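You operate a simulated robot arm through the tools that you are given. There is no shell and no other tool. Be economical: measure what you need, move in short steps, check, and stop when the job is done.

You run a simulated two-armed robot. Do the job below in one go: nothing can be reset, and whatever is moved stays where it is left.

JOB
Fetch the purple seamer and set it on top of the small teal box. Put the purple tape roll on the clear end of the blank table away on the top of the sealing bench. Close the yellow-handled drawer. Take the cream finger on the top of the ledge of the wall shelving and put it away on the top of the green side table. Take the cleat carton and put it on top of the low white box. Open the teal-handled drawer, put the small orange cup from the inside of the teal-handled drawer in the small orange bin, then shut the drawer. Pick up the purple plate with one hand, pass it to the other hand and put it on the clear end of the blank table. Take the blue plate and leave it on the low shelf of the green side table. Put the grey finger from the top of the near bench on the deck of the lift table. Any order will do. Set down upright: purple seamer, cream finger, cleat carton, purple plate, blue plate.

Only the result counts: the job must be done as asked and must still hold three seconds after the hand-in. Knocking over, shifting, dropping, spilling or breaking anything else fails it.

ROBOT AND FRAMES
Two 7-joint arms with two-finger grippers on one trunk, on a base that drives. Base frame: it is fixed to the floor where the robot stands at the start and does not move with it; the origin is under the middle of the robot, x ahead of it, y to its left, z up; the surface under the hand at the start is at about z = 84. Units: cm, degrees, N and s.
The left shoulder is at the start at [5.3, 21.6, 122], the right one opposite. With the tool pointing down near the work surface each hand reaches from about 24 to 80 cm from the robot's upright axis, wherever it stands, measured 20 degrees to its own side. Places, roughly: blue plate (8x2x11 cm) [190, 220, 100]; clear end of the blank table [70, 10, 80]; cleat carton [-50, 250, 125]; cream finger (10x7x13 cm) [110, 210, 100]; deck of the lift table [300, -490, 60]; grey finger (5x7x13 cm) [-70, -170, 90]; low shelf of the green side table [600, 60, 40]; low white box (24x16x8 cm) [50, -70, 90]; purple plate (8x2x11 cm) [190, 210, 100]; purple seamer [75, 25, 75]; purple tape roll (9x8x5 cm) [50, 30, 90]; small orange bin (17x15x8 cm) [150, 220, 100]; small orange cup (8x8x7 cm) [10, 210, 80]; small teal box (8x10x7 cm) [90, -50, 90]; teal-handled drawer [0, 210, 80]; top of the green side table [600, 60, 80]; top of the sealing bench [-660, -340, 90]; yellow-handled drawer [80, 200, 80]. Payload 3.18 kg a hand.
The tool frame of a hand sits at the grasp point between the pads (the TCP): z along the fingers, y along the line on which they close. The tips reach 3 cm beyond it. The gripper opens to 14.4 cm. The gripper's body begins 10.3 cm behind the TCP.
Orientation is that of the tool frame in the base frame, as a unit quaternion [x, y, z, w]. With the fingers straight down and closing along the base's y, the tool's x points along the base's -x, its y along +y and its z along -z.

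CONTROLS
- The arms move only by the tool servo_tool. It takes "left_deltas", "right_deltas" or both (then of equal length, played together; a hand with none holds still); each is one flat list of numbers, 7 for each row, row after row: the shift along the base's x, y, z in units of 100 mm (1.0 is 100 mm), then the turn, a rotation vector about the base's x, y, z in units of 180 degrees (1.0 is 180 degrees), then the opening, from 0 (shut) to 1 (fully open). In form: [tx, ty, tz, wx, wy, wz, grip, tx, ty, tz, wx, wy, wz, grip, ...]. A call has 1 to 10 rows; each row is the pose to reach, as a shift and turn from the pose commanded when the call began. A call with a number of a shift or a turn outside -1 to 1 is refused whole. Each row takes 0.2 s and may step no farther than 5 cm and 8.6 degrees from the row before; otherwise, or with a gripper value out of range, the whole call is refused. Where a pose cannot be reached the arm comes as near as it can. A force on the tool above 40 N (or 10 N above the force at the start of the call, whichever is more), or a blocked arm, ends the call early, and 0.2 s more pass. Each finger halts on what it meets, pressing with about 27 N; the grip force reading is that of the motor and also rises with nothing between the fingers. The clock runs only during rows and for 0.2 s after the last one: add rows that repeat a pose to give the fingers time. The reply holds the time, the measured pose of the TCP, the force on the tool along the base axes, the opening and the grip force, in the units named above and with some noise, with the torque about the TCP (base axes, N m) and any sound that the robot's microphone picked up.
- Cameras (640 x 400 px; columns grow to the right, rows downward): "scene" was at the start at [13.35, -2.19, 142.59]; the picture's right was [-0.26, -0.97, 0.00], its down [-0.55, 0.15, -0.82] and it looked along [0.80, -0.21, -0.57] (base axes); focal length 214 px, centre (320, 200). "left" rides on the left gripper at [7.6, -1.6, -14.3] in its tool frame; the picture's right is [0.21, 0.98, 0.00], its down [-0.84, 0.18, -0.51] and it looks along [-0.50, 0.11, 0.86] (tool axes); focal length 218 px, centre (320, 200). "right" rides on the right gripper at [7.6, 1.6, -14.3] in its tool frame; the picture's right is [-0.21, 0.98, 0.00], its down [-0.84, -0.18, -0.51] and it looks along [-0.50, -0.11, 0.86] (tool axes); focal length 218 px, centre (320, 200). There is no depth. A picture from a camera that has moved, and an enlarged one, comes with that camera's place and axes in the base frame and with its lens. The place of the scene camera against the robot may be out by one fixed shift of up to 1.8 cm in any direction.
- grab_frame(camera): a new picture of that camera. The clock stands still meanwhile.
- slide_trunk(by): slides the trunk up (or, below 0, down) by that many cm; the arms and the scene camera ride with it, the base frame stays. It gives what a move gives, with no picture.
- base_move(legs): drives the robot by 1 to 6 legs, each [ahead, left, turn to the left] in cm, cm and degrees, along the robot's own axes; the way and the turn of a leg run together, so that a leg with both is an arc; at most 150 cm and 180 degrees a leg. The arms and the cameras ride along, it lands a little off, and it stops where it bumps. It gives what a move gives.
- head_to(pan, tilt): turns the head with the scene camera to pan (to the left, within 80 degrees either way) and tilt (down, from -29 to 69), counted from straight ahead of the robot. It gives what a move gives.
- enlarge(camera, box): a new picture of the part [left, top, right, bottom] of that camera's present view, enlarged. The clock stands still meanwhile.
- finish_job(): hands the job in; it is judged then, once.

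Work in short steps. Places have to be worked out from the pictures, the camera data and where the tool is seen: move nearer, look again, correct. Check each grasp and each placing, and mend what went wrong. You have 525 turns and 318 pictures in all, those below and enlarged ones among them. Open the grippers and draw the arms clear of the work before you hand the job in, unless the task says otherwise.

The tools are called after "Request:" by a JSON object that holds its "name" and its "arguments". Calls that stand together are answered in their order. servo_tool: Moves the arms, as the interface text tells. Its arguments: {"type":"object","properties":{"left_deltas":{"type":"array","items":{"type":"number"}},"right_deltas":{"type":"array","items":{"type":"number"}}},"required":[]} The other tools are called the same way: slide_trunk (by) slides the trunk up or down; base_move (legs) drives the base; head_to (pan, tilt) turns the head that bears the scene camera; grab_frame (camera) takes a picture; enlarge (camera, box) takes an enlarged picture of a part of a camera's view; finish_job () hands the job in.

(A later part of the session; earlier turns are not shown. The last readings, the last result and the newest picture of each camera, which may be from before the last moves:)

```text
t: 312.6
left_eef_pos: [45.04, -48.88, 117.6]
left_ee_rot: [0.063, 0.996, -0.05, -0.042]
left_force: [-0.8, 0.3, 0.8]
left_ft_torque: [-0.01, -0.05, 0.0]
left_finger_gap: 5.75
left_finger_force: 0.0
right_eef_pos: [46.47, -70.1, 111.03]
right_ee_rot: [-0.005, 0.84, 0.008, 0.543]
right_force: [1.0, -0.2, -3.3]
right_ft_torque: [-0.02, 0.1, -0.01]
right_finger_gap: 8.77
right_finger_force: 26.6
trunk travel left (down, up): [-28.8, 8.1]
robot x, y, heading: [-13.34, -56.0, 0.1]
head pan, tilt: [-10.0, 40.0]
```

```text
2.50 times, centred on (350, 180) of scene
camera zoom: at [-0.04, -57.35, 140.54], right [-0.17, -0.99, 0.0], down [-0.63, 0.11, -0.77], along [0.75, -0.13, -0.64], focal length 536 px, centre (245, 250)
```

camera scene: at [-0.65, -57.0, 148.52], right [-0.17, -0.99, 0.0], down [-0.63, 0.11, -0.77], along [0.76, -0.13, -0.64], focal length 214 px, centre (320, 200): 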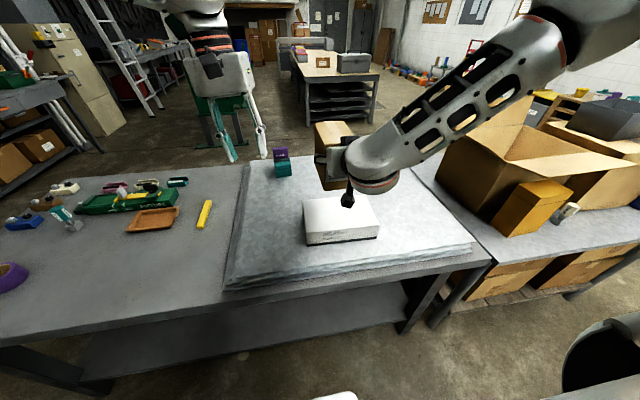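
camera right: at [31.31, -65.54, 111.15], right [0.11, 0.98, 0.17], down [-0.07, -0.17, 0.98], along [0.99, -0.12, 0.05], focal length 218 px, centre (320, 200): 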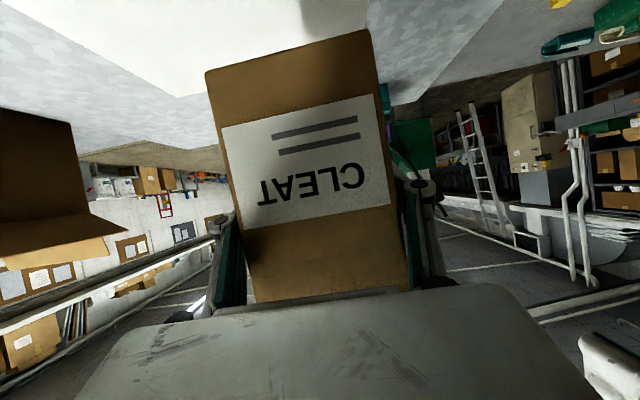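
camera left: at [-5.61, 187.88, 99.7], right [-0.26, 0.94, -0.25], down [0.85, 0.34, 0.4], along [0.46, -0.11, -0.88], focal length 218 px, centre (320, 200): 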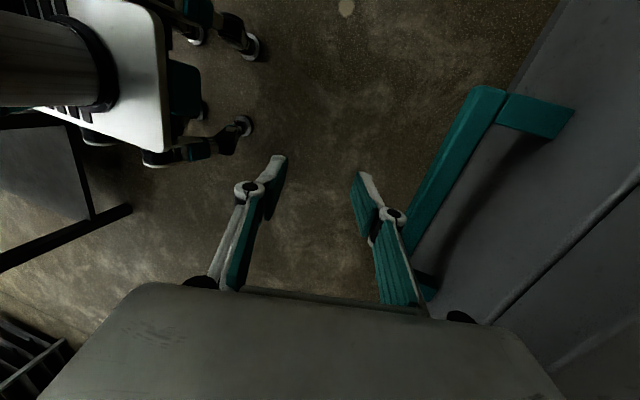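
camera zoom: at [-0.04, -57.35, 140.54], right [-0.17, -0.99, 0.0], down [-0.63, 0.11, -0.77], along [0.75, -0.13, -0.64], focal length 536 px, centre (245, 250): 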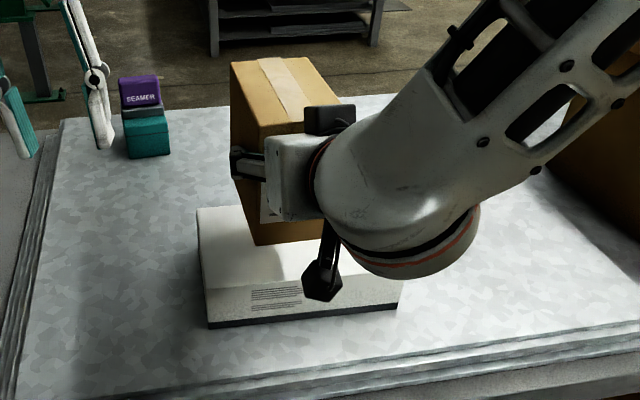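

Good. I lower another 5 cm by trunk.

Request:
{"name": "slide_trunk", "arguments": {"by": -5}}

Request:
{"name": "enlarge", "arguments": {"camera": "scene", "box": [270, 100, 430, 260]}}

Request:
{"name": "grab_frame", "arguments": {"camera": "right"}}

```text
t: 313.6
left_eef_pos: [44.99, -48.95, 112.8]
left_ee_rot: [0.062, 0.996, -0.048, -0.043]
left_force: [-0.5, 0.1, 0.0]
left_ft_torque: [0.0, -0.02, -0.03]
left_finger_gap: 5.77
left_finger_force: 0.1
right_eef_pos: [46.49, -70.15, 105.97]
right_ee_rot: [-0.006, 0.84, 0.009, 0.542]
right_force: [-0.4, -0.3, -3.4]
right_ft_torque: [0.01, 0.09, 0.0]
right_finger_gap: 8.78
right_finger_force: 26.9
trunk travel left (down, up): [-23.8, 13.1]
robot x, y, heading: [-13.43, -56.03, -0.1]
head pan, tilt: [-10.0, 40.0]
```

```text
2.50 times, centred on (350, 180) of scene
camera zoom: at [2.06, -57.35, 135.41], right [-0.17, -0.99, 0.0], down [-0.63, 0.11, -0.77], along [0.76, -0.13, -0.64], focal length 536 px, centre (245, 250)
```

zoom: 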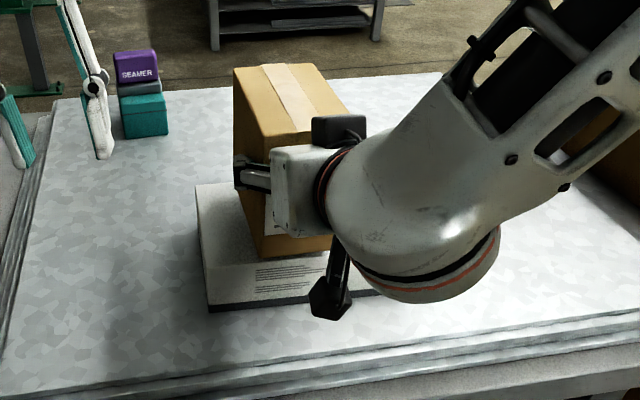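

```text
191 pictures are left
camera right: at [30.19, -68.77, 104.69], right [0.07, 0.98, 0.2], down [-0.11, -0.19, 0.98], along [0.99, -0.09, 0.1], focal length 218 px, centre (320, 200)
```

right: 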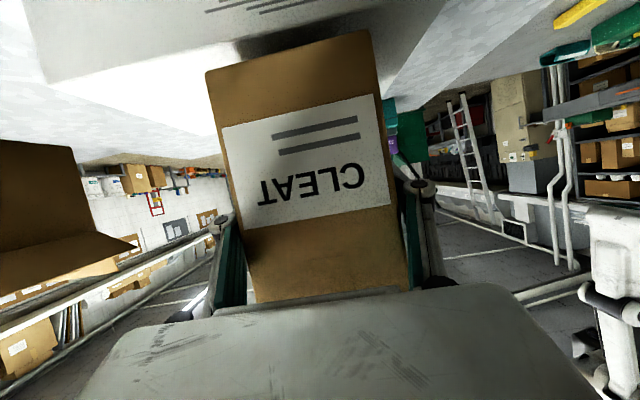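

Just above the box. I lower in fine steps until contact.

Request:
{"name": "servo_tool", "arguments": {"right_deltas": [0, 0, -0.05, 0, 0, 0, 0.4, 0, 0, -0.1, 0, 0, 0, 0.4, 0, 0, -0.14, 0, 0, 0, 0.4]}}

```text
t: 314.4
left_eef_pos: [45.05, -48.78, 112.61]
left_ee_rot: [0.062, 0.996, -0.049, -0.045]
left_force: [-0.4, 0.6, 0.2]
left_ft_torque: [-0.02, 0.0, -0.01]
left_finger_gap: 5.76
left_finger_force: 0.1
right_eef_pos: [46.6, -69.87, 104.78]
right_ee_rot: [-0.005, 0.843, 0.007, 0.539]
right_force: [-0.1, 0.5, -3.2]
right_ft_torque: [-0.01, 0.06, 0.01]
right_finger_gap: 8.78
right_finger_force: 27.0
right hand out of reach, approached as far as the arm can: row 3
trunk travel left (down, up): [-23.8, 13.1]
robot x, y, heading: [-13.49, -55.9, -0.1]
head pan, tilt: [-10.0, 40.0]
```

No contact yet and the arm is at its limit, so I use small trunk steps.

Request:
{"name": "slide_trunk", "arguments": {"by": -0.8}}

Request:
{"name": "slide_trunk", "arguments": {"by": -0.5}}

Request:
{"name": "enlarge", "arguments": {"camera": "scene", "box": [270, 100, 430, 260]}}

```text
t: 314.9
left_eef_pos: [45.1, -48.85, 111.89]
left_ee_rot: [0.062, 0.996, -0.049, -0.044]
left_force: [0.4, 0.0, 0.2]
left_ft_torque: [-0.01, 0.03, 0.06]
left_finger_gap: 5.77
left_finger_force: 0.0
right_eef_pos: [46.58, -69.71, 104.27]
right_ee_rot: [-0.003, 0.841, 0.006, 0.54]
right_force: [2.6, 1.5, 2.4]
right_ft_torque: [-0.21, -0.34, 0.12]
right_finger_gap: 8.79
right_finger_force: 27.1
trunk travel left (down, up): [-23.0, 13.9]
robot x, y, heading: [-13.55, -55.84, -0.2]
head pan, tilt: [-10.0, 40.0]
```

```text
t: 315.5
left_eef_pos: [45.0, -48.72, 111.49]
left_ee_rot: [0.062, 0.996, -0.05, -0.045]
left_force: [-0.1, 0.2, 0.3]
left_ft_torque: [0.01, 0.01, 0.01]
left_finger_gap: 5.77
left_finger_force: 0.1
right_eef_pos: [46.67, -69.7, 103.93]
right_ee_rot: [-0.004, 0.839, 0.007, 0.543]
right_force: [3.3, -0.6, 20.6]
right_ft_torque: [-0.55, -0.6, -0.02]
right_finger_gap: 8.75
right_finger_force: 27.0
trunk travel left (down, up): [-22.5, 14.4]
robot x, y, heading: [-13.76, -55.73, 0.2]
head pan, tilt: [-10.0, 40.0]
```

```text
2.50 times, centred on (350, 180) of scene
camera zoom: at [2.86, -57.3, 134.07], right [-0.17, -0.99, 0.0], down [-0.63, 0.11, -0.77], along [0.76, -0.13, -0.64], focal length 536 px, centre (245, 250)
```

zoom: 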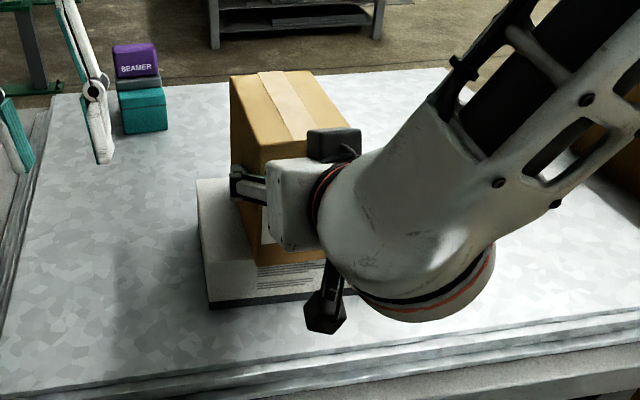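

Contact (about 20 N). I check from the right wrist camera where the carton's front edge sits on the box.

Request:
{"name": "grab_frame", "arguments": {"camera": "right"}}

Request:
{"name": "grab_frame", "arguments": {"camera": "left"}}

```text
189 pictures are left
camera right: at [30.3, -68.21, 102.66], right [0.07, 0.98, 0.2], down [-0.11, -0.19, 0.98], along [0.99, -0.09, 0.1], focal length 218 px, centre (320, 200)
```

right: 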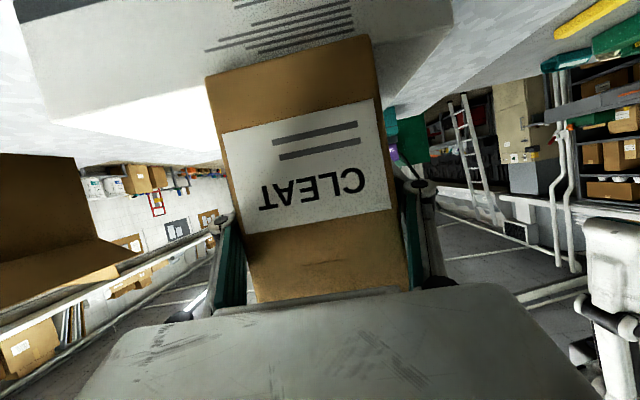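

```text
188 pictures are left
camera left: at [38.56, -48.12, 126.39], right [-0.09, 0.99, -0.09], down [0.9, 0.12, 0.42], along [0.42, -0.04, -0.91], focal length 218 px, centre (320, 200)
```

left: 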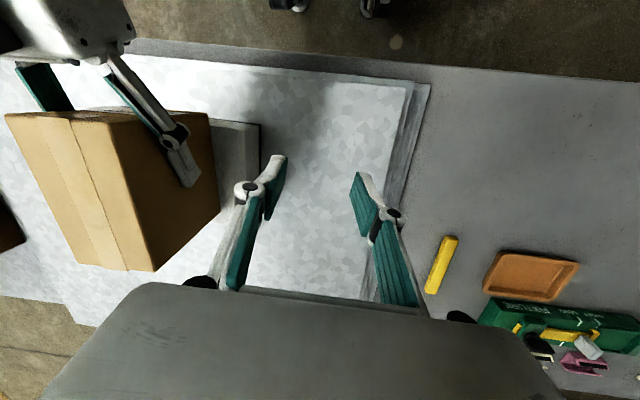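

The carton's near face is flush with the box's near edge (x≈42). I lift a little, shift 2.8 cm further on, and set down again.

Request:
{"name": "servo_tool", "arguments": {"right_deltas": [0, 0, 0.06, 0, 0, 0, 0.4, 0.14, -0.05, 0.1, 0, 0, 0, 0.4, 0.28, -0.1, 0.1, 0, 0, 0, 0.4]}}

Request:
{"name": "servo_tool", "arguments": {"right_deltas": [0, 0, -0.05, 0, 0, 0, 0.4, 0, 0, -0.09, 0, 0, 0, 0.4, 0, 0, -0.11, 0, 0, 0, 0.4]}}

Request:
{"name": "grab_frame", "arguments": {"camera": "left"}}

```text
t: 316.3
left_eef_pos: [45.03, -48.92, 111.36]
left_ee_rot: [0.062, 0.996, -0.05, -0.045]
left_force: [0.4, -0.2, 0.5]
left_ft_torque: [0.02, -0.02, -0.02]
left_finger_gap: 5.75
left_finger_force: 0.1
right_eef_pos: [49.35, -71.0, 104.46]
right_ee_rot: [-0.004, 0.842, 0.006, 0.539]
right_force: [0.4, 0.1, -2.8]
right_ft_torque: [0.01, 0.09, 0.0]
right_finger_gap: 8.76
right_finger_force: 27.4
trunk travel left (down, up): [-22.5, 14.4]
robot x, y, heading: [-13.45, -55.87, -0.1]
head pan, tilt: [-10.0, 40.0]
```

```text
t: 317.1
left_eef_pos: [45.02, -48.9, 111.49]
left_ee_rot: [0.063, 0.996, -0.049, -0.044]
left_force: [-0.3, 0.3, 0.5]
left_ft_torque: [-0.02, 0.0, 0.0]
left_finger_gap: 5.77
left_finger_force: 0.0
right_eef_pos: [49.47, -70.72, 103.99]
right_ee_rot: [-0.003, 0.842, 0.005, 0.539]
right_force: [1.1, -5.3, 11.9]
right_ft_torque: [-0.54, 0.38, 0.12]
right_finger_gap: 8.76
right_finger_force: 27.1
trunk travel left (down, up): [-22.5, 14.4]
robot x, y, heading: [-13.25, -55.93, 0.5]
head pan, tilt: [-10.0, 40.0]
```

```text
187 pictures are left
camera left: at [38.61, -48.21, 126.39], right [-0.09, 0.99, -0.08], down [0.9, 0.12, 0.42], along [0.42, -0.04, -0.91], focal length 218 px, centre (320, 200)
```

left: 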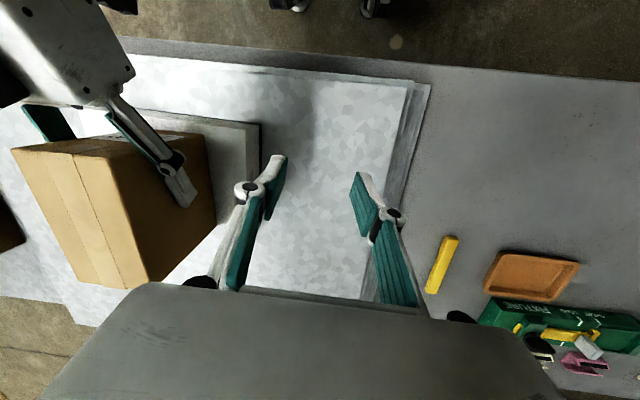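

The carton sits well inside the box's edges. I open and retreat back-and-up along the finger line.

Request:
{"name": "servo_tool", "arguments": {"right_deltas": [0, 0, 0.02, 0, 0, 0, 0.6, 0, 0, 0.02, 0, 0, 0, 0.75, 0, 0, 0.02, 0, 0, 0, 0.8, -0.25, 0, 0.15, 0, 0, 0, 0.8, -0.5, 0, 0.3, 0, 0, 0, 0.8, -0.7, 0, 0.5, 0, 0, 0, 0.8]}}

Request:
{"name": "grab_frame", "arguments": {"camera": "left"}}

Request:
{"name": "grab_frame", "arguments": {"camera": "scene"}}

```text
t: 318.5
left_eef_pos: [44.96, -48.81, 111.43]
left_ee_rot: [0.062, 0.996, -0.05, -0.045]
left_force: [0.0, 0.5, 0.2]
left_ft_torque: [-0.03, -0.03, -0.01]
left_finger_gap: 5.77
left_finger_force: 0.0
right_eef_pos: [42.22, -70.85, 108.7]
right_ee_rot: [-0.004, 0.842, 0.007, 0.54]
right_force: [-1.2, -0.4, 0.6]
right_ft_torque: [0.0, -0.02, 0.01]
right_finger_gap: 11.55
right_finger_force: 0.1
trunk travel left (down, up): [-22.5, 14.4]
robot x, y, heading: [-13.23, -56.12, 0.2]
head pan, tilt: [-10.0, 40.0]
```

```text
186 pictures are left
camera left: at [38.59, -48.19, 126.37], right [-0.09, 0.99, -0.08], down [0.9, 0.12, 0.42], along [0.42, -0.04, -0.91], focal length 218 px, centre (320, 200)
```

left: 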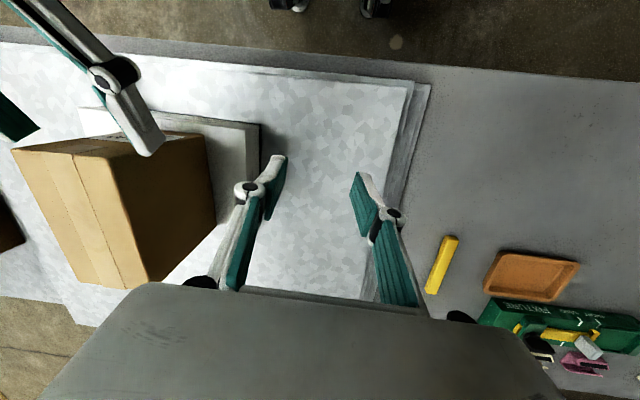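

```text
185 pictures are left
camera scene: at [2.89, -57.37, 134.06], right [-0.17, -0.99, 0.0], down [-0.63, 0.11, -0.77], along [0.76, -0.13, -0.64], focal length 214 px, centre (320, 200)
```

scene: 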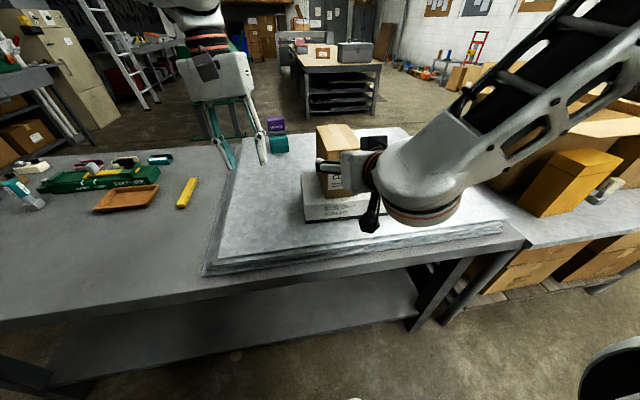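

The carton is set. I raise the trunk, then bring the right hand back to pointing straight down.

Request:
{"name": "slide_trunk", "arguments": {"by": 14}}

Request:
{"name": "servo_tool", "arguments": {"right_deltas": [0, 0, 0.05, 0, 0.0445, 0, 0.8, 0, 0, 0.1, 0, 0.089, 0, 0.8, 0, 0, 0.15, 0, 0.1335, 0, 0.8, 0, 0, 0.2, 0, 0.178, 0, 0.8, 0, 0, 0.2, 0, 0.2225, 0, 0.8, 0, 0, 0.2, 0, 0.267, 0, 0.8, 0, 0, 0.2, 0, 0.3115, 0, 0.8, 0, 0, 0.2, 0, 0.356, 0, 0.8]}}

```text
t: 320.1
left_eef_pos: [45.04, -48.91, 125.39]
left_ee_rot: [0.063, 0.996, -0.05, -0.045]
left_force: [0.7, 0.0, 0.9]
left_ft_torque: [0.04, 0.02, -0.02]
left_finger_gap: 5.77
left_finger_force: 0.0
right_eef_pos: [42.3, -70.76, 122.42]
right_ee_rot: [-0.004, 0.842, 0.006, 0.54]
right_force: [-0.5, 0.2, 0.0]
right_ft_torque: [-0.02, 0.02, -0.03]
right_finger_gap: 11.53
right_finger_force: 0.0
trunk travel left (down, up): [-36.5, 0.4]
robot x, y, heading: [-13.43, -55.95, -0.1]
head pan, tilt: [-10.0, 40.0]
```

```text
t: 321.9
left_eef_pos: [45.08, -48.89, 125.33]
left_ee_rot: [0.063, 0.996, -0.05, -0.045]
left_force: [-0.2, 0.1, 0.0]
left_ft_torque: [0.0, 0.01, -0.01]
left_finger_gap: 5.75
left_finger_force: 0.0
right_eef_pos: [42.42, -70.63, 124.61]
right_ee_rot: [-0.001, 1.0, 0.007, 0.01]
right_force: [-0.4, 1.0, -0.5]
right_ft_torque: [0.03, 0.03, -0.01]
right_finger_gap: 11.51
right_finger_force: 0.0
trunk travel left (down, up): [-36.5, 0.4]
robot x, y, heading: [-13.78, -56.23, 0.2]
head pan, tilt: [-10.0, 40.0]
```

Right is straight down again. I straighten the left hand and drive up to the tape roll.

Request:
{"name": "servo_tool", "arguments": {"left_deltas": [0, 0.1, 0, 0.016, -0.015, 0.02, 0.8, 0, 0.2, 0, 0.032, -0.029, 0.04, 0.8]}}

Request:
{"name": "base_move", "arguments": {"legs": [[0, 76, 0], [7, 0, 0]]}}

Request:
{"name": "grab_frame", "arguments": {"camera": "left"}}

```text
t: 322.5
left_eef_pos: [46.54, -49.39, 128.94]
left_ee_rot: [0.0, 1.0, 0.0, -0.008]
left_force: [-0.8, -0.8, 0.4]
left_ft_torque: [0.03, -0.02, -0.01]
left_finger_gap: 11.5
left_finger_force: 0.0
left hand out of reach, approached as far as the arm can: row 1, 2
right_eef_pos: [42.31, -70.72, 124.59]
right_ee_rot: [0.0, 1.0, 0.008, 0.012]
right_force: [0.7, 0.7, 0.0]
right_ft_torque: [0.03, -0.02, 0.03]
right_finger_gap: 11.51
right_finger_force: 0.0
trunk travel left (down, up): [-36.5, 0.4]
robot x, y, heading: [-13.31, -55.87, 0.0]
head pan, tilt: [-10.0, 40.0]
```

```text
t: 330.1
left_eef_pos: [53.36, 25.61, 128.87]
left_ee_rot: [-0.001, 1.0, 0.0, -0.009]
left_force: [-0.2, -0.3, -0.8]
left_ft_torque: [-0.02, 0.06, -0.01]
left_finger_gap: 11.55
left_finger_force: 0.0
right_eef_pos: [49.17, 4.22, 124.53]
right_ee_rot: [-0.001, 1.0, 0.008, 0.01]
right_force: [0.6, 0.0, -0.3]
right_ft_torque: [-0.01, 0.02, -0.02]
right_finger_gap: 11.52
right_finger_force: 0.1
trunk travel left (down, up): [-36.5, 0.4]
robot x, y, heading: [-6.63, 18.89, -0.0]
head pan, tilt: [-10.0, 40.0]
```

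```text
184 pictures are left
camera left: at [46.02, 23.95, 143.23], right [-0.21, 0.98, 0.0], down [0.85, 0.18, 0.49], along [0.48, 0.11, -0.87], focal length 218 px, centre (320, 200)
```

left: 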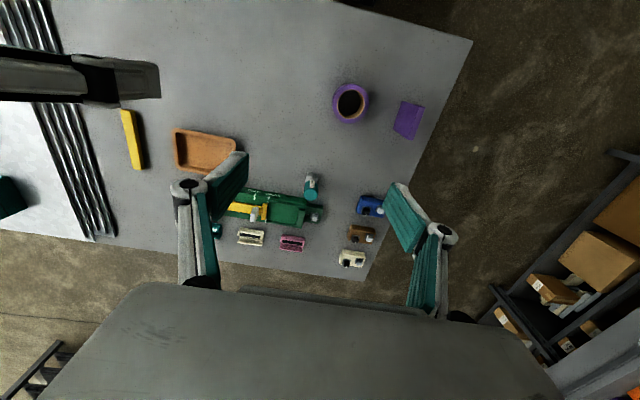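

The tape's centre is at (49.7, 32.2). I align above it and lower.

Request:
{"name": "servo_tool", "arguments": {"left_deltas": [-0.12, 0.22, -0.3, 0, 0, 0, 0.85, -0.25, 0.44, -0.6, 0, 0, 0, 0.85, -0.37, 0.66, -1, 0, 0, 0, 0.85]}}

Request:
{"name": "servo_tool", "arguments": {"left_deltas": [0, 0, -0.33, 0, 0, 0, 0.85, 0, 0, -0.66, 0, 0, 0, 0.85, 0, 0, -1, 0, 0, 0, 0.85]}}

Request:
{"name": "enlarge", "arguments": {"camera": "left", "box": [180, 60, 500, 260]}}

```text
t: 330.9
left_eef_pos: [53.13, 25.54, 128.91]
left_ee_rot: [-0.001, 1.0, 0.0, -0.008]
left_force: [0.1, 0.4, -0.2]
left_ft_torque: [0.0, -0.05, 0.01]
left_finger_gap: 12.22
left_finger_force: 0.0
left hand out of reach, approached as far as the arm can: row 1, 2, 3
right_eef_pos: [48.91, 4.26, 124.65]
right_ee_rot: [0.0, 1.0, 0.007, 0.011]
right_force: [-0.2, -0.1, -0.2]
right_ft_torque: [0.03, -0.02, -0.02]
right_finger_gap: 11.52
right_finger_force: 0.0
trunk travel left (down, up): [-36.5, 0.4]
robot x, y, heading: [-6.55, 19.3, -0.1]
head pan, tilt: [-10.0, 40.0]
```

```text
t: 331.7
left_eef_pos: [56.05, 22.4, 124.01]
left_ee_rot: [0.0, 1.0, -0.001, -0.02]
left_force: [0.9, -0.4, -0.1]
left_ft_torque: [-0.02, 0.06, 0.0]
left_finger_gap: 12.23
left_finger_force: 0.1
left hand out of reach, approached as far as the arm can: row 1, 2, 3
right_eef_pos: [49.14, 4.09, 124.49]
right_ee_rot: [-0.001, 1.0, 0.008, 0.01]
right_force: [0.5, 0.4, 0.0]
right_ft_torque: [0.0, 0.06, -0.02]
right_finger_gap: 11.54
right_finger_force: 0.0
trunk travel left (down, up): [-36.5, 0.4]
robot x, y, heading: [-7.07, 18.64, -0.0]
head pan, tilt: [-10.0, 40.0]
```

```text
2.00 times, centred on (340, 160) of left
camera zoom: at [49.02, 20.72, 138.58], right [-0.21, 0.98, 0.01], down [0.86, 0.18, 0.47], along [0.46, 0.11, -0.88], focal length 436 px, centre (280, 280)
```

zoom: 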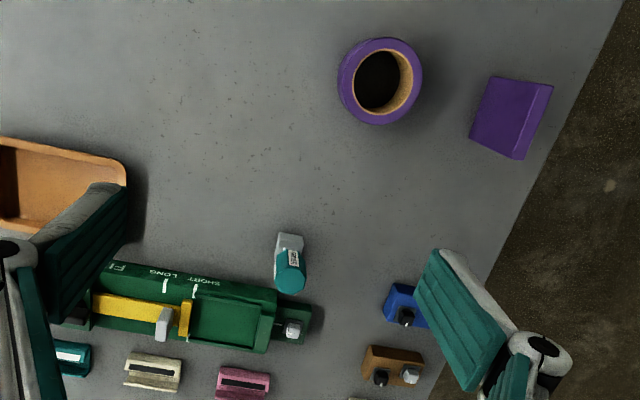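

The left arm seems stuck in a folded configuration. I look at it.

Request:
{"name": "head_to", "arguments": {"pan": 25, "tilt": 20}}

Request:
{"name": "grab_frame", "arguments": {"camera": "scene"}}

```text
t: 332.8
left_eef_pos: [55.88, 22.37, 124.08]
left_ee_rot: [-0.001, 1.0, 0.0, -0.02]
left_force: [-0.5, -0.5, -0.1]
left_ft_torque: [0.01, -0.02, 0.01]
left_finger_gap: 12.23
left_finger_force: 0.1
right_eef_pos: [49.11, 4.29, 124.56]
right_ee_rot: [-0.001, 1.0, 0.008, 0.01]
right_force: [-0.4, -0.2, -0.4]
right_ft_torque: [-0.02, -0.02, 0.01]
right_finger_gap: 11.52
right_finger_force: 0.1
trunk travel left (down, up): [-36.5, 0.4]
robot x, y, heading: [-6.85, 19.02, 0.3]
head pan, tilt: [25.0, 20.0]
```

```text
182 pictures are left
camera scene: at [6.16, 22.98, 151.36], right [0.42, -0.91, 0.0], down [-0.31, -0.15, -0.94], along [0.85, 0.4, -0.34], focal length 214 px, centre (320, 200)
```

scene: 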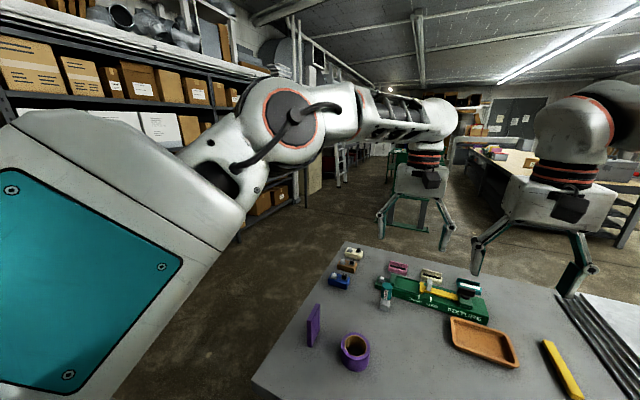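

I test whether moving the left hand outwards and up un-jams it.

Request:
{"name": "servo_tool", "arguments": {"left_deltas": [0, 0.3, 0.1, 0, 0, 0, 0.85, 0, 0.6, 0.2, 0, 0, 0, 0.85, 0, 1, 0.2, 0, 0, 0, 0.85]}}

Request:
{"name": "servo_tool", "arguments": {"left_deltas": [0.3, 0, 0, 0, 0, 0, 0.85, 0.6, 0, 0, 0, 0, 0, 0.85, 1, 0, 0, 0, 0, 0, 0.85]}}

```text
t: 333.6
left_eef_pos: [58.04, 31.24, 128.76]
left_ee_rot: [-0.001, 1.0, -0.001, -0.015]
left_force: [1.4, 0.1, 0.2]
left_ft_torque: [-0.03, 0.05, 0.01]
left_finger_gap: 12.25
left_finger_force: 0.0
left hand out of reach, approached as far as the arm can: row 1, 2, 3
right_eef_pos: [49.12, 4.33, 124.52]
right_ee_rot: [-0.001, 1.0, 0.007, 0.011]
right_force: [-0.1, 0.6, 0.5]
right_ft_torque: [-0.02, 0.01, -0.02]
right_finger_gap: 11.56
right_finger_force: 0.0
trunk travel left (down, up): [-36.5, 0.4]
robot x, y, heading: [-6.84, 19.09, 0.1]
head pan, tilt: [25.0, 20.0]
```

```text
t: 334.4
left_eef_pos: [62.17, 32.64, 127.11]
left_ee_rot: [-0.001, 1.0, 0.0, -0.009]
left_force: [0.6, -0.3, -0.5]
left_ft_torque: [0.0, 0.03, 0.02]
left_finger_gap: 12.22
left_finger_force: 0.2
left hand out of reach, approached as far as the arm can: row 2, 3
right_eef_pos: [49.05, 4.33, 124.61]
right_ee_rot: [-0.001, 1.0, 0.008, 0.011]
right_force: [0.1, 0.5, -0.5]
right_ft_torque: [0.02, 0.03, 0.0]
right_finger_gap: 11.53
right_finger_force: 0.1
trunk travel left (down, up): [-36.5, 0.4]
robot x, y, heading: [-6.55, 19.02, -0.1]
head pan, tilt: [25.0, 20.0]
```

Now I try descending from this more extended pose.

Request:
{"name": "servo_tool", "arguments": {"left_deltas": [0, 0, -0.33, 0, 0, 0, 0.85, 0, 0, -0.66, 0, 0, 0, 0.85, 0, 0, -1, 0, 0, 0, 0.85]}}

Request:
{"name": "servo_tool", "arguments": {"left_deltas": [-0.3, 0, -0.33, 0, 0, 0, 0.85, -0.6, 0, -0.6, 0, 0, 0, 0.85, -1, 0, -0.8, 0, 0, 0, 0.85]}}

```text
t: 335.1
left_eef_pos: [64.14, 32.3, 119.61]
left_ee_rot: [-0.001, 1.0, 0.0, -0.009]
left_force: [0.0, 0.3, 0.0]
left_ft_torque: [-0.02, -0.02, -0.01]
left_finger_gap: 12.22
left_finger_force: 0.1
left hand out of reach, approached as far as the arm can: row 1, 2, 3
right_eef_pos: [48.81, 4.11, 124.64]
right_ee_rot: [-0.001, 1.0, 0.009, 0.012]
right_force: [-0.5, -0.1, 0.5]
right_ft_torque: [-0.01, -0.05, -0.03]
right_finger_gap: 11.52
right_finger_force: 0.1
trunk travel left (down, up): [-36.5, 0.4]
robot x, y, heading: [-6.96, 19.16, -0.2]
head pan, tilt: [25.0, 20.0]
```

```text
t: 335.9
left_eef_pos: [64.25, 31.45, 117.97]
left_ee_rot: [-0.001, 1.0, -0.002, -0.011]
left_force: [1.2, -0.1, -0.2]
left_ft_torque: [0.01, 0.02, 0.02]
left_finger_gap: 12.22
left_finger_force: 0.2
left hand out of reach, approached as far as the arm can: row 1, 2, 3
right_eef_pos: [48.95, 4.11, 124.57]
right_ee_rot: [-0.001, 1.0, 0.008, 0.01]
right_force: [-0.4, 0.2, -0.7]
right_ft_torque: [0.01, -0.01, 0.0]
right_finger_gap: 11.5
right_finger_force: 0.0
trunk travel left (down, up): [-36.5, 0.4]
robot x, y, heading: [-6.8, 18.78, 0.1]
head pan, tilt: [25.0, 20.0]
```

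I test the yaw freedom: turning the left hand outward by +40° while moving inward.

Request:
{"name": "servo_tool", "arguments": {"left_deltas": [0, 0, 0, 0, 0, 0.045, 0.85, 0, 0, 0, 0, 0, 0.09, 0.85, 0, 0, 0, 0, 0, 0.135, 0.85, 0, 0, 0, 0, 0, 0.18, 0.85, 0, 0, 0, 0, 0, 0.225, 0.85]}}

Request:
{"name": "servo_tool", "arguments": {"left_deltas": [-0.3, 0, -0.2, 0, 0, 0, 0.85, -0.6, 0, -0.4, 0, 0, 0, 0.85, -1, 0, -0.6, 0, 0, 0, 0.85]}}

```text
t: 337.1
left_eef_pos: [64.29, 30.89, 117.93]
left_ee_rot: [-0.348, 0.938, -0.003, -0.011]
left_force: [0.5, 1.1, -0.3]
left_ft_torque: [-0.02, 0.0, -0.03]
left_finger_gap: 12.22
left_finger_force: 0.1
left hand out of reach, approached as far as the arm can: row 3, 4, 5
right_eef_pos: [49.0, 4.2, 124.65]
right_ee_rot: [-0.001, 1.0, 0.007, 0.011]
right_force: [-0.2, -0.7, -0.6]
right_ft_torque: [0.01, 0.03, -0.01]
right_finger_gap: 11.51
right_finger_force: 0.0
trunk travel left (down, up): [-36.5, 0.4]
robot x, y, heading: [-6.51, 18.98, -0.1]
head pan, tilt: [25.0, 20.0]
```

```text
t: 337.9
left_eef_pos: [64.45, 30.99, 118.09]
left_ee_rot: [-0.348, 0.938, -0.004, -0.01]
left_force: [0.0, 1.0, 0.9]
left_ft_torque: [0.0, 0.0, 0.03]
left_finger_gap: 12.25
left_finger_force: 0.0
left hand out of reach, approached as far as the arm can: row 1, 2, 3
right_eef_pos: [49.05, 4.19, 124.55]
right_ee_rot: [-0.001, 1.0, 0.008, 0.011]
right_force: [0.2, -0.1, 0.0]
right_ft_torque: [0.03, -0.02, 0.02]
right_finger_gap: 11.5
right_finger_force: 0.0
trunk travel left (down, up): [-36.5, 0.4]
robot x, y, heading: [-6.81, 18.89, -0.3]
head pan, tilt: [25.0, 20.0]
```

Request:
{"name": "servo_tool", "arguments": {"left_deltas": [-0.1, 0.35, 0, 0, 0, 0, 0.85, -0.2, 0.7, 0, 0, 0, 0, 0.85, -0.3, 1, 0, 0, 0, 0, 0.85]}}

Request:
{"name": "servo_tool", "arguments": {"left_deltas": [-0.2, 0.35, 0, 0, 0, 0, 0.85, -0.4, 0.7, 0, 0, 0, 0, 0.85, -0.6, 1, 0, 0, 0, 0, 0.85]}}

Request:
{"name": "grab_frame", "arguments": {"camera": "scene"}}

```text
t: 338.8
left_eef_pos: [65.26, 36.77, 118.92]
left_ee_rot: [-0.347, 0.938, -0.003, -0.011]
left_force: [0.0, 0.4, 0.7]
left_ft_torque: [-0.01, 0.02, -0.01]
left_finger_gap: 12.25
left_finger_force: 0.2
left hand out of reach, approached as far as the arm can: row 1, 2, 3
right_eef_pos: [49.06, 4.21, 124.65]
right_ee_rot: [0.0, 1.0, 0.008, 0.011]
right_force: [-0.2, -0.2, 0.6]
right_ft_torque: [0.01, 0.01, 0.03]
right_finger_gap: 11.51
right_finger_force: 0.0
trunk travel left (down, up): [-36.5, 0.4]
robot x, y, heading: [-6.55, 19.1, 0.1]
head pan, tilt: [25.0, 20.0]
```

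```text
t: 339.6
left_eef_pos: [65.17, 45.17, 122.51]
left_ee_rot: [-0.346, 0.938, -0.005, -0.008]
left_force: [-0.3, 1.1, -0.3]
left_ft_torque: [-0.14, -0.04, 0.02]
left_finger_gap: 12.22
left_finger_force: 0.1
left hand out of reach, approached as far as the arm can: row 1, 2, 3
right_eef_pos: [48.75, 4.52, 124.72]
right_ee_rot: [0.0, 1.0, 0.008, 0.012]
right_force: [-1.3, 1.6, 0.0]
right_ft_torque: [-0.08, -0.09, 0.0]
right_finger_gap: 11.55
right_finger_force: 0.2
trunk travel left (down, up): [-36.5, 0.4]
robot x, y, heading: [-6.68, 19.1, 0.1]
head pan, tilt: [25.0, 20.0]
```

```text
181 pictures are left
camera scene: at [5.96, 23.33, 151.37], right [0.42, -0.91, 0.0], down [-0.31, -0.15, -0.94], along [0.85, 0.4, -0.34], focal length 214 px, centre (320, 200)
```

scene: 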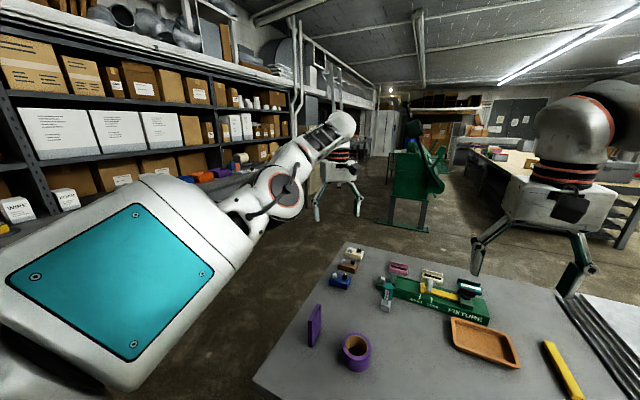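

The left elbow sits below the wrist with the wrist at its limit. I try once relaxing it by pitching the fingers forward while drawing inward and yawing back.

Request:
{"name": "servo_tool", "arguments": {"left_deltas": [0, 0, 0, 0, -0.045, -0.025, 0.85, -0.1, 0, 0, 0, -0.09, -0.05, 0.85, -0.2, 0, 0, 0, -0.135, -0.075, 0.85, -0.35, 0, -0.1, 0, -0.18, -0.1, 0.85, -0.5, 0, -0.2, 0, -0.225, -0.12, 0.85, -0.65, 0, -0.35, 0, -0.225, -0.12, 0.85, -0.8, 0, -0.5, 0, -0.225, -0.12, 0.85, -0.9, 0, -0.7, 0, -0.225, -0.12, 0.85, -1, 0, -0.9, 0, -0.225, -0.12, 0.85]}}

```text
refused: row 1 steps farther than a row can; nothing moved
```

Request:
{"name": "servo_tool", "arguments": {"left_deltas": [0, 0, 0, 0, -0.04, -0.02, 0.85, -0.1, 0, 0, 0, -0.08, -0.04, 0.85, -0.2, 0, 0, 0, -0.12, -0.06, 0.85, -0.35, 0, -0.1, 0, -0.16, -0.08, 0.85, -0.5, 0, -0.2, 0, -0.2, -0.1, 0.85, -0.65, 0, -0.35, 0, -0.2, -0.1, 0.85, -0.8, 0, -0.5, 0, -0.2, -0.1, 0.85, -0.9, 0, -0.7, 0, -0.2, -0.1, 0.85, -1, 0, -0.9, 0, -0.2, -0.1, 0.85]}}

```text
t: 341.6
left_eef_pos: [66.18, 43.67, 122.88]
left_ee_rot: [-0.335, 0.942, -0.015, 0.009]
left_force: [-0.2, 0.4, 0.2]
left_ft_torque: [0.02, 0.01, 0.03]
left_finger_gap: 12.25
left_finger_force: 0.1
left hand out of reach, approached as far as the arm can: row 1, 2, 3, 4, 5, 6, 7, 8, 9
right_eef_pos: [49.16, 4.27, 124.57]
right_ee_rot: [-0.001, 1.0, 0.008, 0.012]
right_force: [-0.3, 0.2, -0.5]
right_ft_torque: [0.03, 0.0, -0.02]
right_finger_gap: 11.52
right_finger_force: 0.0
trunk travel left (down, up): [-36.5, 0.4]
robot x, y, heading: [-6.65, 18.48, 0.1]
head pan, tilt: [25.0, 20.0]
```

Request:
{"name": "servo_tool", "arguments": {"left_deltas": [-0.05, 0, 0, -0.045, 0, 0, 0.85, -0.1, 0, 0, -0.09, 0, 0, 0.85, -0.15, 0, 0, -0.135, 0, 0, 0.85, -0.25, 0, -0.1, -0.18, 0, 0, 0.85, -0.4, 0, -0.2, -0.225, 0, 0, 0.85, -0.6, 0, -0.3, -0.225, 0, 0, 0.85, -0.8, 0, -0.4, -0.225, 0, 0, 0.85]}}

```text
t: 343.1
left_eef_pos: [66.81, 44.21, 121.12]
left_ee_rot: [-0.317, 0.878, -0.341, -0.109]
left_force: [0.5, 0.4, -0.5]
left_ft_torque: [-0.07, 0.0, -0.01]
left_finger_gap: 12.24
left_finger_force: 0.0
left hand out of reach, approached as far as the arm can: row 1, 2, 3, 4, 5, 6, 7
right_eef_pos: [49.07, 4.49, 124.65]
right_ee_rot: [-0.001, 1.0, 0.006, 0.011]
right_force: [1.0, 0.4, 0.2]
right_ft_torque: [-0.08, 0.04, 0.03]
right_finger_gap: 11.53
right_finger_force: 0.0
trunk travel left (down, up): [-36.5, 0.4]
robot x, y, heading: [-6.67, 18.71, -0.2]
head pan, tilt: [25.0, 20.0]
```

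The left arm looks singular (straight). Lowering the trunk leans the shoulders forward while the hands hold x/y, which should force its elbow to bend.

Request:
{"name": "slide_trunk", "arguments": {"by": -18}}

Request:
{"name": "servo_tool", "arguments": {"left_deltas": [-0.2, -0.1, 0, 0.045, 0, -0.01, 0.85, -0.4, -0.2, 0, 0.09, 0, -0.02, 0.85, -0.6, -0.3, 0, 0.135, 0, -0.03, 0.85, -0.8, -0.4, 0, 0.18, 0, -0.04, 0.85, -1, -0.5, 0, 0.225, 0, -0.05, 0.85]}}

```text
t: 345.1
left_eef_pos: [67.93, 43.44, 88.55]
left_ee_rot: [-0.351, 0.862, -0.305, -0.201]
left_force: [-0.6, -0.1, 3.4]
left_ft_torque: [0.18, 0.25, 0.0]
left_finger_gap: 12.39
left_finger_force: 1.3
right_eef_pos: [48.98, 4.26, 106.73]
right_ee_rot: [-0.001, 1.0, 0.009, 0.012]
right_force: [0.2, -0.4, 0.7]
right_ft_torque: [-0.05, -0.02, -0.03]
right_finger_gap: 11.51
right_finger_force: 0.1
trunk travel left (down, up): [-18.5, 18.4]
robot x, y, heading: [-6.76, 18.79, -0.0]
head pan, tilt: [25.0, 20.0]
```

```text
t: 346.4
left_eef_pos: [67.74, 43.58, 88.48]
left_ee_rot: [-0.337, 0.935, -0.023, -0.11]
left_force: [0.1, 0.1, 0.1]
left_ft_torque: [-0.02, 0.02, -0.02]
left_finger_gap: 12.24
left_finger_force: 0.1
left hand out of reach, approached as far as the arm can: row 1, 2, 3, 4, 5
right_eef_pos: [49.05, 4.3, 106.63]
right_ee_rot: [-0.001, 1.0, 0.008, 0.011]
right_force: [0.0, 0.3, 0.8]
right_ft_torque: [0.01, 0.04, 0.0]
right_finger_gap: 11.51
right_finger_force: 0.1
trunk travel left (down, up): [-18.5, 18.4]
robot x, y, heading: [-6.85, 18.87, 0.0]
head pan, tilt: [25.0, 20.0]
```

The left hand dropped more than expected and felt a slight touch. I check what is under it.

Request:
{"name": "grab_frame", "arguments": {"camera": "left"}}

Request:
{"name": "grab_frame", "arguments": {"camera": "scene"}}

```text
180 pictures are left
camera left: at [65.84, 39.24, 103.95], right [-0.78, 0.62, 0.08], down [0.61, 0.73, 0.31], along [0.14, 0.29, -0.95], focal length 218 px, centre (320, 200)
```

left: 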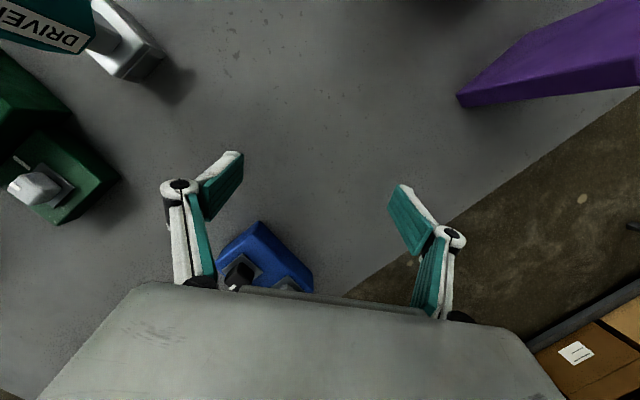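

```text
179 pictures are left
camera scene: at [12.97, 23.03, 132.93], right [0.42, -0.91, 0.0], down [-0.31, -0.15, -0.94], along [0.85, 0.4, -0.34], focal length 214 px, centre (320, 200)
```

scene: 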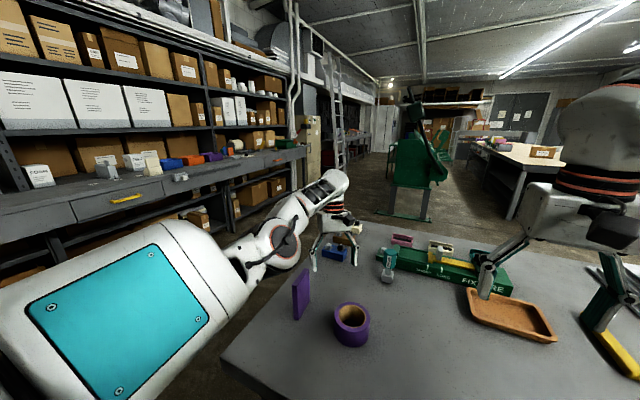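

Request:
{"name": "slide_trunk", "arguments": {"by": 18}}

Request:
{"name": "enlarge", "arguments": {"camera": "scene", "box": [250, 200, 500, 400]}}

```text
t: 348.4
left_eef_pos: [66.7, 42.97, 119.7]
left_ee_rot: [-0.334, 0.94, -0.058, -0.017]
left_force: [0.6, 0.0, 0.6]
left_ft_torque: [0.01, -0.01, -0.01]
left_finger_gap: 12.21
left_finger_force: 0.1
right_eef_pos: [49.02, 4.1, 124.48]
right_ee_rot: [-0.001, 1.0, 0.008, 0.01]
right_force: [-0.2, 0.5, -0.3]
right_ft_torque: [-0.04, -0.02, 0.01]
right_finger_gap: 11.53
right_finger_force: 0.2
trunk travel left (down, up): [-36.5, 0.4]
robot x, y, heading: [-7.01, 18.98, 0.1]
head pan, tilt: [25.0, 20.0]
```

```text
2.00 times, centred on (375, 300) of scene
camera zoom: at [6.15, 22.99, 151.35], right [0.42, -0.91, 0.0], down [-0.31, -0.15, -0.94], along [0.85, 0.4, -0.34], focal length 429 px, centre (210, 0)
```

zoom: 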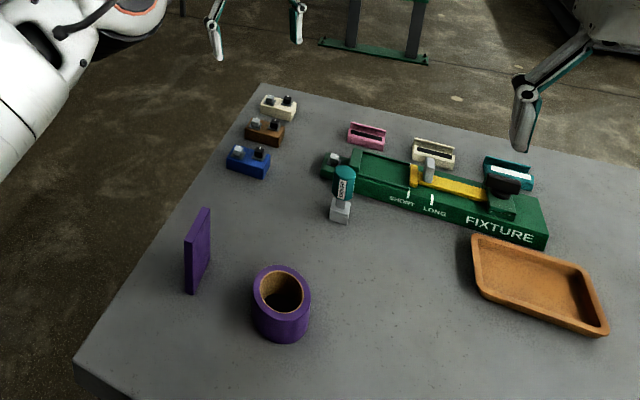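

Everything on the table is unmoved (the crop just shifts). I try one more trick for the left arm: at full extension, yaw it far outward, then draw inward.

Request:
{"name": "servo_tool", "arguments": {"left_deltas": [0, 0, 0, 0, 0, 0.045, 0.5, 0, 0, 0, 0, 0, 0.09, 0.5, 0, 0, 0, 0, 0, 0.135, 0.5, 0, 0, 0, 0, 0, 0.18, 0.5, 0, 0, 0, 0, 0, 0.225, 0.5, 0, 0, 0, 0, 0, 0.27, 0.5, 0, 0, 0, 0, 0, 0.315, 0.5, -0.3, 0, 0, 0, 0, 0.315, 0.5, -0.6, 0, 0, 0, 0, 0.315, 0.5, -1, 0, 0, 0, 0, 0.315, 0.5]}}

```text
t: 350.6
left_eef_pos: [67.05, 37.29, 122.9]
left_ee_rot: [0.74, -0.67, 0.059, 0.004]
left_force: [-0.3, 0.7, -0.6]
left_ft_torque: [0.03, -0.05, 0.0]
left_finger_gap: 7.22
left_finger_force: 0.1
left hand out of reach, approached as far as the arm can: row 2, 3, 4, 5, 6, 7, 8, 9, 10
right_eef_pos: [49.0, 4.2, 124.69]
right_ee_rot: [0.0, 1.0, 0.008, 0.012]
right_force: [-0.4, 0.3, -0.3]
right_ft_torque: [0.04, -0.01, 0.01]
right_finger_gap: 11.51
right_finger_force: 0.0
trunk travel left (down, up): [-36.5, 0.4]
robot x, y, heading: [-6.96, 18.83, 0.0]
head pan, tilt: [25.0, 20.0]
```

Request:
{"name": "servo_tool", "arguments": {"left_deltas": [-0.2, 0.2, 0.1, 0, 0, 0, 0.5, -0.4, 0.4, 0.2, 0, 0, 0, 0.5, -0.6, 0.6, 0.3, 0, 0, 0, 0.5, -0.8, 0.8, 0.4, 0, 0, 0, 0.5, -1, 1, 0.5, 0, 0, 0, 0.5]}}

Request:
{"name": "head_to", "arguments": {"pan": 45, "tilt": 10}}

Request:
{"name": "grab_frame", "arguments": {"camera": "scene"}}

```text
t: 351.8
left_eef_pos: [66.47, 42.67, 127.87]
left_ee_rot: [0.74, -0.67, 0.058, -0.011]
left_force: [-0.3, -0.2, -0.1]
left_ft_torque: [0.01, -0.02, 0.05]
left_finger_gap: 7.19
left_finger_force: 0.0
left hand out of reach, approached as far as the arm can: row 1, 2, 3, 4, 5
right_eef_pos: [49.06, 4.15, 124.55]
right_ee_rot: [0.0, 1.0, 0.007, 0.01]
right_force: [0.1, 0.4, -0.7]
right_ft_torque: [0.0, 0.03, 0.02]
right_finger_gap: 11.52
right_finger_force: 0.1
trunk travel left (down, up): [-36.5, 0.4]
robot x, y, heading: [-6.9, 18.76, 0.1]
head pan, tilt: [25.0, 20.0]
```

```text
t: 352.6
left_eef_pos: [66.4, 42.69, 128.05]
left_ee_rot: [0.741, -0.669, 0.059, -0.012]
left_force: [0.1, -0.1, -0.4]
left_ft_torque: [0.0, 0.02, -0.02]
left_finger_gap: 7.2
left_finger_force: 0.0
right_eef_pos: [49.13, 4.16, 124.63]
right_ee_rot: [-0.001, 1.0, 0.008, 0.012]
right_force: [0.9, -0.2, 0.7]
right_ft_torque: [0.0, 0.04, 0.04]
right_finger_gap: 11.51
right_finger_force: 0.1
trunk travel left (down, up): [-36.5, 0.4]
robot x, y, heading: [-6.76, 18.94, 0.2]
head pan, tilt: [45.0, 10.0]
```

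```text
177 pictures are left
camera scene: at [4.28, 25.63, 152.99], right [0.71, -0.71, 0.0], down [-0.12, -0.12, -0.98], along [0.7, 0.7, -0.17], focal length 214 px, centre (320, 200)
```

scene: 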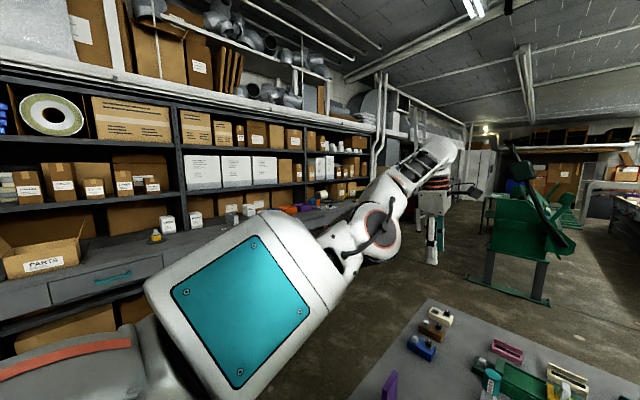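

I stop fighting the left arm and use only the right one from here. I drive left 28 cm to bring the right hand over the tape roll.

Request:
{"name": "base_move", "arguments": {"legs": [[0, 28, 0]]}}

Request:
{"name": "slide_trunk", "arguments": {"by": -12}}

Request:
{"name": "grab_frame", "arguments": {"camera": "right"}}

```text
t: 355.6
left_eef_pos: [66.14, 70.87, 127.9]
left_ee_rot: [0.741, -0.669, 0.057, -0.011]
left_force: [-0.7, 0.1, -0.2]
left_ft_torque: [0.0, -0.04, 0.02]
left_finger_gap: 7.19
left_finger_force: 0.1
right_eef_pos: [49.12, 32.3, 124.57]
right_ee_rot: [-0.002, 1.0, 0.008, 0.011]
right_force: [0.7, 0.1, -0.4]
right_ft_torque: [0.0, 0.01, 0.02]
right_finger_gap: 11.52
right_finger_force: 0.1
trunk travel left (down, up): [-36.5, 0.4]
robot x, y, heading: [-6.55, 47.31, 0.3]
head pan, tilt: [45.0, 10.0]
```

```text
t: 357.1
left_eef_pos: [67.37, 70.76, 111.46]
left_ee_rot: [0.743, -0.668, 0.034, 0.011]
left_force: [-0.3, 0.4, -0.5]
left_ft_torque: [-0.02, -0.04, -0.02]
left_finger_gap: 7.21
left_finger_force: 0.1
right_eef_pos: [48.85, 32.29, 112.8]
right_ee_rot: [-0.002, 1.0, 0.008, 0.012]
right_force: [0.0, -0.7, 0.1]
right_ft_torque: [-0.01, -0.05, 0.02]
right_finger_gap: 11.5
right_finger_force: 0.1
trunk travel left (down, up): [-24.5, 12.4]
robot x, y, heading: [-6.94, 46.69, 0.3]
head pan, tilt: [45.0, 10.0]
```

```text
176 pictures are left
camera right: at [40.79, 33.68, 126.59], right [0.2, 0.98, 0.02], down [0.83, -0.18, 0.52], along [0.52, -0.09, -0.85], focal length 218 px, centre (320, 200)
```

right: 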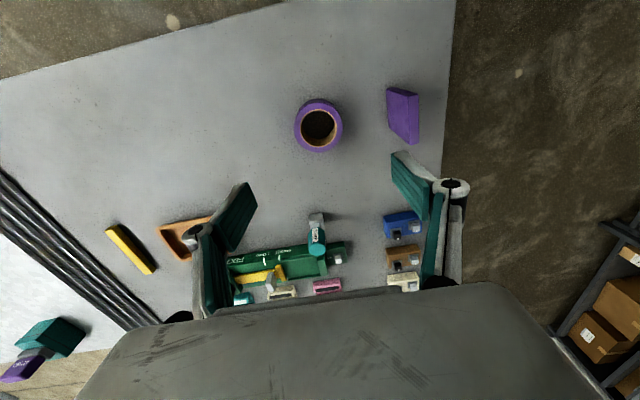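

The tape is centred at (49.5, 32.4), 8.4 cm wide. I lower onto it.

Request:
{"name": "servo_tool", "arguments": {"right_deltas": [0.06, 0.01, -0.35, 0, 0, 0, 0.85, 0.06, 0.01, -0.7, 0, 0, 0, 0.85, 0.06, 0.01, -1, 0, 0, 0, 0.85]}}

Request:
{"name": "servo_tool", "arguments": {"right_deltas": [0, 0, -0.35, 0, 0, 0, 0.85, 0, 0, -0.7, 0, 0, 0, 0.85, 0, 0, -1, 0, 0, 0, 0.85]}}

Request:
{"name": "enlarge", "arguments": {"camera": "right", "box": [180, 80, 460, 255]}}

```text
t: 357.9
left_eef_pos: [67.49, 70.78, 111.28]
left_ee_rot: [0.743, -0.668, 0.033, 0.012]
left_force: [0.5, 0.0, -0.2]
left_ft_torque: [-0.02, 0.0, 0.0]
left_finger_gap: 7.21
left_finger_force: 0.1
right_eef_pos: [49.71, 32.28, 102.41]
right_ee_rot: [-0.001, 1.0, 0.008, 0.01]
right_force: [0.1, -0.3, -0.2]
right_ft_torque: [0.0, 0.02, 0.02]
right_finger_gap: 12.21
right_finger_force: 0.0
trunk travel left (down, up): [-24.5, 12.4]
robot x, y, heading: [-6.71, 46.54, 0.5]
head pan, tilt: [45.0, 10.0]
```

```text
t: 358.7
left_eef_pos: [67.43, 70.94, 111.42]
left_ee_rot: [0.743, -0.668, 0.033, 0.012]
left_force: [0.1, 0.0, 0.6]
left_ft_torque: [-0.01, -0.01, 0.01]
left_finger_gap: 7.16
left_finger_force: 0.1
right_eef_pos: [49.58, 32.17, 92.48]
right_ee_rot: [-0.002, 1.0, 0.008, 0.01]
right_force: [0.4, -0.4, -0.6]
right_ft_torque: [0.04, 0.01, 0.02]
right_finger_gap: 12.26
right_finger_force: 0.1
trunk travel left (down, up): [-24.5, 12.4]
robot x, y, heading: [-6.95, 46.93, 0.3]
head pan, tilt: [45.0, 10.0]
```

```text
2.29 times, centred on (320, 168) of right
camera zoom: at [41.57, 33.66, 106.37], right [0.21, 0.98, 0.02], down [0.83, -0.19, 0.52], along [0.52, -0.09, -0.85], focal length 499 px, centre (320, 274)
```

zoom: 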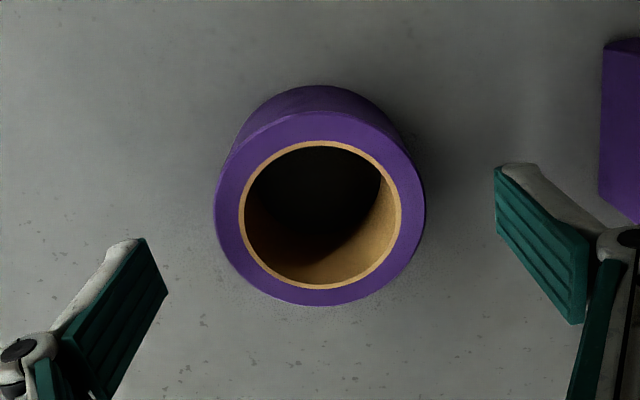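

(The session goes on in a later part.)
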